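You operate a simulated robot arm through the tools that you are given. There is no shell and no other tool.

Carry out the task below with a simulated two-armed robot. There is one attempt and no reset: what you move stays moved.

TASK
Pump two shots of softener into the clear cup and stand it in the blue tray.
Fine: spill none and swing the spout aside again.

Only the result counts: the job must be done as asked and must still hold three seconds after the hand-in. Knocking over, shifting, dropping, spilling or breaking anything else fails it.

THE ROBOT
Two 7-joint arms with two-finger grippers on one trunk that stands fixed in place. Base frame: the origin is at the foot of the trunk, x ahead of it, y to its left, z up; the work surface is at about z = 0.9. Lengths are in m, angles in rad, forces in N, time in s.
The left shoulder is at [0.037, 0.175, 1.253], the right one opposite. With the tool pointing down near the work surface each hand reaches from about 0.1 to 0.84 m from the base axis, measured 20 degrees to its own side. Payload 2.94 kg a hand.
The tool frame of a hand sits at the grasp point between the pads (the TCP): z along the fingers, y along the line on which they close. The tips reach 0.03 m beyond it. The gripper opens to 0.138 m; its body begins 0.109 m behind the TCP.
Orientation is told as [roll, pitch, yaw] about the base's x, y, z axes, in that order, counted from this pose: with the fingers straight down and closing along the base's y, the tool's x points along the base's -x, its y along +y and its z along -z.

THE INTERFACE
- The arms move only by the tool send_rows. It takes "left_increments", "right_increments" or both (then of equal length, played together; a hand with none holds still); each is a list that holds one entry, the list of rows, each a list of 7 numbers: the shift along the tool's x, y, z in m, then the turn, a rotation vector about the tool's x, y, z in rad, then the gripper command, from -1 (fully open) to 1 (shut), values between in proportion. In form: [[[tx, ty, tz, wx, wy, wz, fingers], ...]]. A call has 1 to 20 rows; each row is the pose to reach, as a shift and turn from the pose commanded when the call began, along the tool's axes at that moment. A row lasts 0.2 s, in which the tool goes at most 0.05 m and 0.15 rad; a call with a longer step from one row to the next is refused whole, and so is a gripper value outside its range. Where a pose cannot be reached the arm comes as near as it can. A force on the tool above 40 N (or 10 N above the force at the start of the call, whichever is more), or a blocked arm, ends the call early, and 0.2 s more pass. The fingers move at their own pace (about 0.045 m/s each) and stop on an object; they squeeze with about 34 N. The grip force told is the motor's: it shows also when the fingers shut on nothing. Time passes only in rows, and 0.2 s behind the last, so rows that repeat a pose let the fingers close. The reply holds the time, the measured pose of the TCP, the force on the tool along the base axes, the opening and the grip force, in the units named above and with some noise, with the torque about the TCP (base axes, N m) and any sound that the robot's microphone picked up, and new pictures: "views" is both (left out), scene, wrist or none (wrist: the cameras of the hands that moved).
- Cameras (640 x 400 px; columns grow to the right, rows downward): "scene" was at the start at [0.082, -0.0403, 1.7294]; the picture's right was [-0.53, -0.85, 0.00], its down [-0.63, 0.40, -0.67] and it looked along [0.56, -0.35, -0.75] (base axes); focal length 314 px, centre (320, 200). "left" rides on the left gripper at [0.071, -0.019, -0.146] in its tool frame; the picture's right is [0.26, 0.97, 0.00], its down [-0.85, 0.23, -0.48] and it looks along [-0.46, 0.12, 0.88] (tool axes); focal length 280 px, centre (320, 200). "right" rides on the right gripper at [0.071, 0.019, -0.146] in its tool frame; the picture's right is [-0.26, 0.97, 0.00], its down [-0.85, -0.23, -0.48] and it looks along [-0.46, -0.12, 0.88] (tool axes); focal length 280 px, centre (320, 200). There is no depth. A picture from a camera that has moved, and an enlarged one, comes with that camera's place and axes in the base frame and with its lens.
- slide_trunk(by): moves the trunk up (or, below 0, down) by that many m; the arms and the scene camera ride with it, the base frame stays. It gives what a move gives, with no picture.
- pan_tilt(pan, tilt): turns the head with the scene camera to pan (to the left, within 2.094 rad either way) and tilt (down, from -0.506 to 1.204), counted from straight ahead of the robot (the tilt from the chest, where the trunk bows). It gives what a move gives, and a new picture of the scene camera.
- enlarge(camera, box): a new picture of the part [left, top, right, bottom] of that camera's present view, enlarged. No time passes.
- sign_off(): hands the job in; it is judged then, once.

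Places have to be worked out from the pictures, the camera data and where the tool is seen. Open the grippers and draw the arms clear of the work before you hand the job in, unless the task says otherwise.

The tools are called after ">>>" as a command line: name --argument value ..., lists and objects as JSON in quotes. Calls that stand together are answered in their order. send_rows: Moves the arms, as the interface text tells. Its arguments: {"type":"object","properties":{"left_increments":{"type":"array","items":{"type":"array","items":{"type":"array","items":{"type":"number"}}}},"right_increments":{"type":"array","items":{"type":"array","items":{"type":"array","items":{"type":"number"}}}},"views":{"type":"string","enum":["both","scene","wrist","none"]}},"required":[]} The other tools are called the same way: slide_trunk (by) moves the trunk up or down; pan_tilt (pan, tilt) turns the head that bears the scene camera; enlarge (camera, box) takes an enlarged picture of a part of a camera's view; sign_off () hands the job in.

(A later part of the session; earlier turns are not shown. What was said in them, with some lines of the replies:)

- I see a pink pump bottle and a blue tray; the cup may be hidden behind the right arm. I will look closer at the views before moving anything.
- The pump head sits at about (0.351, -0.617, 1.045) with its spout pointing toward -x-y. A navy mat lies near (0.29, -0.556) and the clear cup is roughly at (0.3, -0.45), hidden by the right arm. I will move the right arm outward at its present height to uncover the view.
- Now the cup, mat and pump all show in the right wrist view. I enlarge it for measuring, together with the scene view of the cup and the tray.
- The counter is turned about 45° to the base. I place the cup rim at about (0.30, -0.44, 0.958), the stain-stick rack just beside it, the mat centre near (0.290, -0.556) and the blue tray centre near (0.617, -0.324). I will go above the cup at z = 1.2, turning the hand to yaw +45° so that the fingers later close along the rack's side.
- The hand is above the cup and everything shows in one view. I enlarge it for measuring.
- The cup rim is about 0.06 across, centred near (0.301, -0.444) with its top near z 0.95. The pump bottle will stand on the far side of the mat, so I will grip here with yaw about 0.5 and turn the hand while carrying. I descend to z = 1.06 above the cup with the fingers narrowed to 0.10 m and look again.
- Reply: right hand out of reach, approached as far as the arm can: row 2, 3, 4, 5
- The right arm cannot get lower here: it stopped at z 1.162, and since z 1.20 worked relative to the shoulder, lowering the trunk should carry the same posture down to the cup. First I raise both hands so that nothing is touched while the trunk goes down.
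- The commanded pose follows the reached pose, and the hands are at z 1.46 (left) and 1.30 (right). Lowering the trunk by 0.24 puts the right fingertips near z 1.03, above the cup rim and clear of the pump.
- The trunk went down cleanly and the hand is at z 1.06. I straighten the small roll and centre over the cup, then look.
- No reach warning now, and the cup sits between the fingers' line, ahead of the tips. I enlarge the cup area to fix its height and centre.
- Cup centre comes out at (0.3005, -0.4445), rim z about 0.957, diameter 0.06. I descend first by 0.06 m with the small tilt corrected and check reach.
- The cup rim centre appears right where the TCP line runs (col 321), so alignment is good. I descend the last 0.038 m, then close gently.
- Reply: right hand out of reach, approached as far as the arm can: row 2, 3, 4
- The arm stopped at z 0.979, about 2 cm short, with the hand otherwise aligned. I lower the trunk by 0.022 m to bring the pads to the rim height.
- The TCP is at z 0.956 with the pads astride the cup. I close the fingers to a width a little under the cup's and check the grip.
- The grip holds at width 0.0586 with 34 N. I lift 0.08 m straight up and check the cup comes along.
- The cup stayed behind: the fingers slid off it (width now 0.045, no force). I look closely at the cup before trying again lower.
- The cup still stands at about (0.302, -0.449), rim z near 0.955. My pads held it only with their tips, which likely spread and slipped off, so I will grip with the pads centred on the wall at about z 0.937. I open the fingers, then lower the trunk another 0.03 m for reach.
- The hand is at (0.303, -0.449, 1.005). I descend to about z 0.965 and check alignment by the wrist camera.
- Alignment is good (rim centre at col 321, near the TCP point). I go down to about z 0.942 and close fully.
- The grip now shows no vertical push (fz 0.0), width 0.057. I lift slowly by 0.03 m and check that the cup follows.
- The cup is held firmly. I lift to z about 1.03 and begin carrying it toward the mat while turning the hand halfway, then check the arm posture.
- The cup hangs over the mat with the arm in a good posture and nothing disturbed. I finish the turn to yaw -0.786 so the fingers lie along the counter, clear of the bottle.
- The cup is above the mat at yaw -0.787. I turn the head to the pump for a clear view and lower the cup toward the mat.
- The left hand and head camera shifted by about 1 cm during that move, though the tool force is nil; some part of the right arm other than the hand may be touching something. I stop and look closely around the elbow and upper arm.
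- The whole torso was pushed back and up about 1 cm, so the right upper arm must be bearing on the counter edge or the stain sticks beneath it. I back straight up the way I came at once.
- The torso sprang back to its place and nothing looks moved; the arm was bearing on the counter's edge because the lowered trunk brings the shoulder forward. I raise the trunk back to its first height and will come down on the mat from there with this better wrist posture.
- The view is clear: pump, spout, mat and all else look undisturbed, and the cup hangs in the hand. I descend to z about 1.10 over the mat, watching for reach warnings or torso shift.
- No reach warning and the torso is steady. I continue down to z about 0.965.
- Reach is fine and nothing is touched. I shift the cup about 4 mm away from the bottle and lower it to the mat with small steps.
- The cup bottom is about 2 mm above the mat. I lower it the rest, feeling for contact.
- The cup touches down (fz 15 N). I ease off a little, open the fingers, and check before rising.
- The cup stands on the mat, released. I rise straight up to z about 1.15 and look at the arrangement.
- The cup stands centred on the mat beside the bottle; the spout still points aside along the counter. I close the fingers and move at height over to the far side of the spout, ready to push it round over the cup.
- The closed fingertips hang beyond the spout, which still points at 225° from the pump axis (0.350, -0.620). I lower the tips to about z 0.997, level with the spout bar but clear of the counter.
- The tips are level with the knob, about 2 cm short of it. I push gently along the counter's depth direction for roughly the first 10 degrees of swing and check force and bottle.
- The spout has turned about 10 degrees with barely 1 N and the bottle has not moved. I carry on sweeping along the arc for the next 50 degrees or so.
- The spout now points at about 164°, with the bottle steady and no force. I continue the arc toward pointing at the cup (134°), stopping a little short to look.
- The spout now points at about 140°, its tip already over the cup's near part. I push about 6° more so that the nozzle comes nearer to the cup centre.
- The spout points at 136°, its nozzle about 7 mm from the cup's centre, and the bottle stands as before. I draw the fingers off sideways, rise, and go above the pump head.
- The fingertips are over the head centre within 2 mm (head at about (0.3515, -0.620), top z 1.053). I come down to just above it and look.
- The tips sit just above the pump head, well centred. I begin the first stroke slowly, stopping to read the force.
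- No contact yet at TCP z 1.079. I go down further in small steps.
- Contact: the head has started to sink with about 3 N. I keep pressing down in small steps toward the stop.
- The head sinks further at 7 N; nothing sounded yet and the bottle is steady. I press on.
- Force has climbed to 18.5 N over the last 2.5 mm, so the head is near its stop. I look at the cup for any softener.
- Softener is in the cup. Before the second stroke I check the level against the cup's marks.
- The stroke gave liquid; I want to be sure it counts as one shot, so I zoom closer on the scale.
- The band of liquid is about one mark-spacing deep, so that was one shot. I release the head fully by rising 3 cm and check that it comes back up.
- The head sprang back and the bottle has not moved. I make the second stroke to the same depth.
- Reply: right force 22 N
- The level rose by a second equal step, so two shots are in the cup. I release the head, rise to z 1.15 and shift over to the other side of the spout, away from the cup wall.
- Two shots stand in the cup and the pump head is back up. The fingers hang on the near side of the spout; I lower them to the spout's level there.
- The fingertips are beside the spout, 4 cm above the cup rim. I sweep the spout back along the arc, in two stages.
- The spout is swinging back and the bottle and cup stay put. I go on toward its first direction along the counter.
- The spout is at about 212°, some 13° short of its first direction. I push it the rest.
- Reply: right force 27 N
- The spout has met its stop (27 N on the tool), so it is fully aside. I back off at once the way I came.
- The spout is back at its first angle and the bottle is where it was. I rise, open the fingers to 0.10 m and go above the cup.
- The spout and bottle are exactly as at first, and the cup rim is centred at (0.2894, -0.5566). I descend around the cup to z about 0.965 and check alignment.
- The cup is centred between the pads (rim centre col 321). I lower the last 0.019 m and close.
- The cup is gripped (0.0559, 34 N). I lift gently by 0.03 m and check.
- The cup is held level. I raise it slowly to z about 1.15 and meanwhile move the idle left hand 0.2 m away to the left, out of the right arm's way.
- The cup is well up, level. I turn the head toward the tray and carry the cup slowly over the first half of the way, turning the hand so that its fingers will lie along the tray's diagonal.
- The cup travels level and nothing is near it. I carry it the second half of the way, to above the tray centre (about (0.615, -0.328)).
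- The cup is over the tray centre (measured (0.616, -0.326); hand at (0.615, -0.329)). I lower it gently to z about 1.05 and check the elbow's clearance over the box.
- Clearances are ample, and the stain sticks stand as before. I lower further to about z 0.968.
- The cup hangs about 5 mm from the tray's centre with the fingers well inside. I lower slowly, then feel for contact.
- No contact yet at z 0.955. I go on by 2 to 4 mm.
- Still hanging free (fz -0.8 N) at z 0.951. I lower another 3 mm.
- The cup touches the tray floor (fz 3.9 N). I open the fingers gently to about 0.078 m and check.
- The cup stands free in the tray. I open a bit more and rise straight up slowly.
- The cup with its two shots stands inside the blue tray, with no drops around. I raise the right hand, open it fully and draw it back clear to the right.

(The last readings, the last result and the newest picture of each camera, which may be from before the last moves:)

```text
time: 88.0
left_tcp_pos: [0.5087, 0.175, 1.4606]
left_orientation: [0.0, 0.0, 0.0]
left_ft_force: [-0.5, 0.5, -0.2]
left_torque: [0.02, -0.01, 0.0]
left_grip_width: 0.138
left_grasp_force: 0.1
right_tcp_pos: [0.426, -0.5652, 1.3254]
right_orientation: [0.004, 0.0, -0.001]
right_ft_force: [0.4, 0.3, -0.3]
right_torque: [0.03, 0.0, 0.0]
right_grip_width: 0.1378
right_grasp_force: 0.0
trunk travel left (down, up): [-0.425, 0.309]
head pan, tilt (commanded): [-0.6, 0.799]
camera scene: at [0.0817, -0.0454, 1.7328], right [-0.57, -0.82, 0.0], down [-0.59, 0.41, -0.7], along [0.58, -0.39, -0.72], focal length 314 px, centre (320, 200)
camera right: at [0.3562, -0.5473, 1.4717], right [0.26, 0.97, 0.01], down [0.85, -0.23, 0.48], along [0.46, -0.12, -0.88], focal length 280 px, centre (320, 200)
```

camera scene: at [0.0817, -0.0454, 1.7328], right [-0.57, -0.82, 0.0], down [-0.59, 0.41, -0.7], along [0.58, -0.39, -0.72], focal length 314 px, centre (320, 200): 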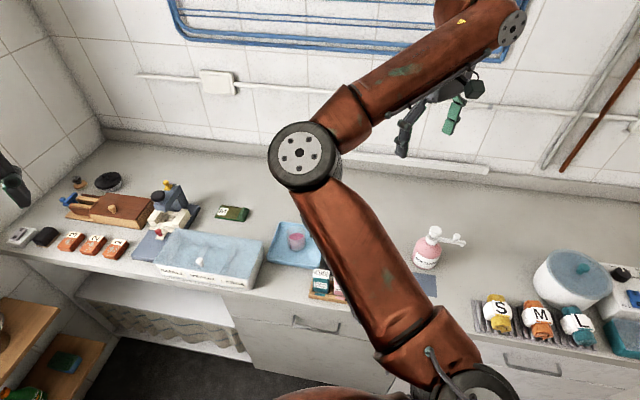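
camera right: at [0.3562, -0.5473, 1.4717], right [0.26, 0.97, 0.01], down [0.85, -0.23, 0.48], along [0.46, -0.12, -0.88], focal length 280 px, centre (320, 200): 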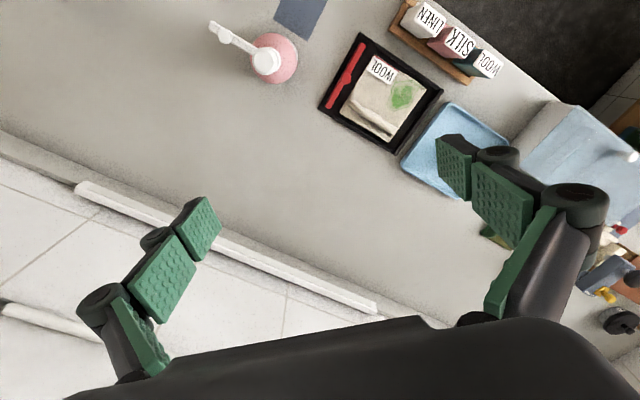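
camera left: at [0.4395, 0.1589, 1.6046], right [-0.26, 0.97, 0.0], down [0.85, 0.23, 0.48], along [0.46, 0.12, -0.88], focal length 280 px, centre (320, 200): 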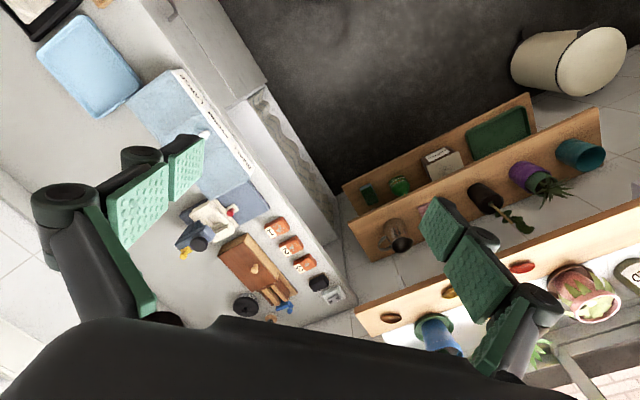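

The view nearly equals the first one, which lets me compare: pump, spout, rack, black tray and blue tray appear in their first places. I enlarge for a final check of spill, spout and cup.

>>> enlarge --camera "right" --box '[180, 0, 420, 150]'

>>> enlarge --camera "scene" --box '[250, 200, 350, 310]'

>>> enlarge --camera "scene" --box '[390, 200, 510, 310]'

>>> enlarge --camera "right" --box '[360, 0, 560, 160]'

```text
2.67 times, centred on (300, 75) of right
camera zoom: at [0.3562, -0.5473, 1.4717], right [0.26, 0.97, 0.01], down [0.85, -0.23, 0.48], along [0.46, -0.12, -0.88], focal length 748 px, centre (373, 533)
```

zoom: 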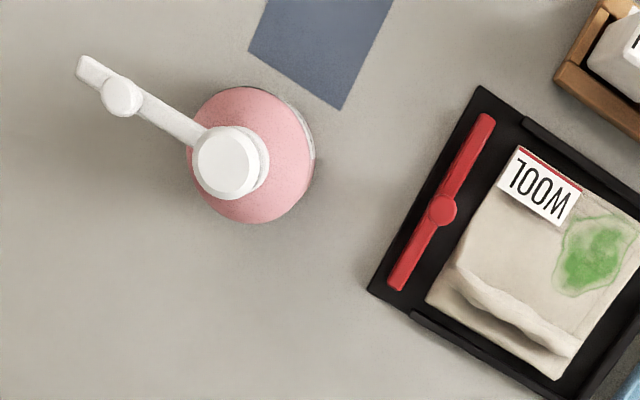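

```text
3.64 times, centred on (300, 255) of scene
camera zoom: at [0.0817, -0.0454, 1.7328], right [-0.57, -0.82, 0.0], down [-0.59, 0.41, -0.7], along [0.58, -0.39, -0.72], focal length 1144 px, centre (393, 0)
```

zoom: 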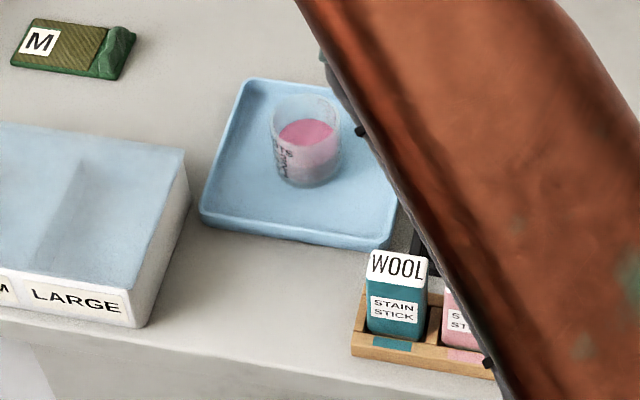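

```text
3.64 times, centred on (450, 255) of scene
camera zoom: at [0.0817, -0.0454, 1.7328], right [-0.57, -0.82, 0.0], down [-0.59, 0.41, -0.7], along [0.58, -0.39, -0.72], focal length 1144 px, centre (-153, 0)
```

zoom: 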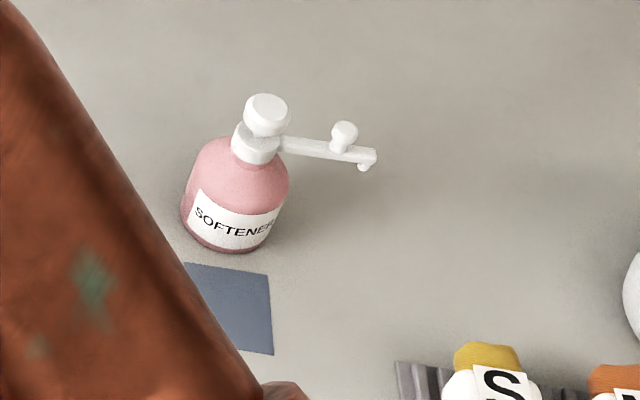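

```text
2.50 times, centred on (460, 80) of right
camera zoom: at [0.3562, -0.5473, 1.4717], right [0.26, 0.97, 0.01], down [0.85, -0.23, 0.48], along [0.46, -0.12, -0.88], focal length 701 px, centre (-30, 500)
```

zoom: 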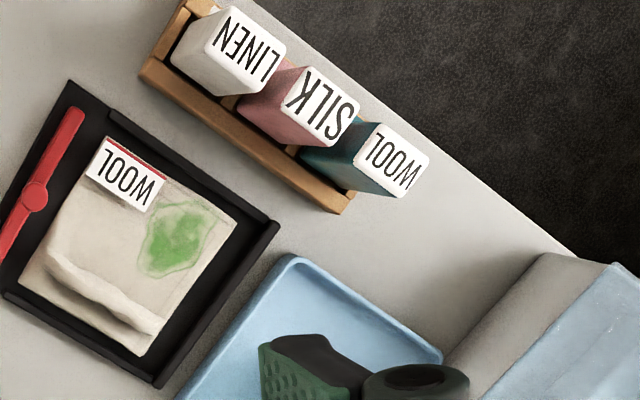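

All is in place: the cup holds two shots upright in the blue tray, the spout is back aside at its stop, and mat, bottle, rack and trays match the first pictures with no drops seen. Both grippers are open and clear, so I hand the job in.

>>> sign_off

```text
The job is handed in.
```

The clear cup now stands upright in the blue tray with two shots of softener in it. The spout is swung back aside against its stop. I saw no drops on the mat, the counter or the tray.

- **First grip:** it slipped off, and the empty cup stayed standing after shifting about 4 mm. The second, lower grip held.
- **Arm contact:** while I was first lowering the empty cup, part of the right arm pressed against something, most likely the counter edge. It pushed the torso back about 1 cm. I backed off at once, and the stain sticks, trays and pump bottle match the first pictures.
- **Spout stop:** on the return swing the spout reached its stop with about 27 N of push. The bottle did not move.

Both grippers are open and the arms are clear of the work.
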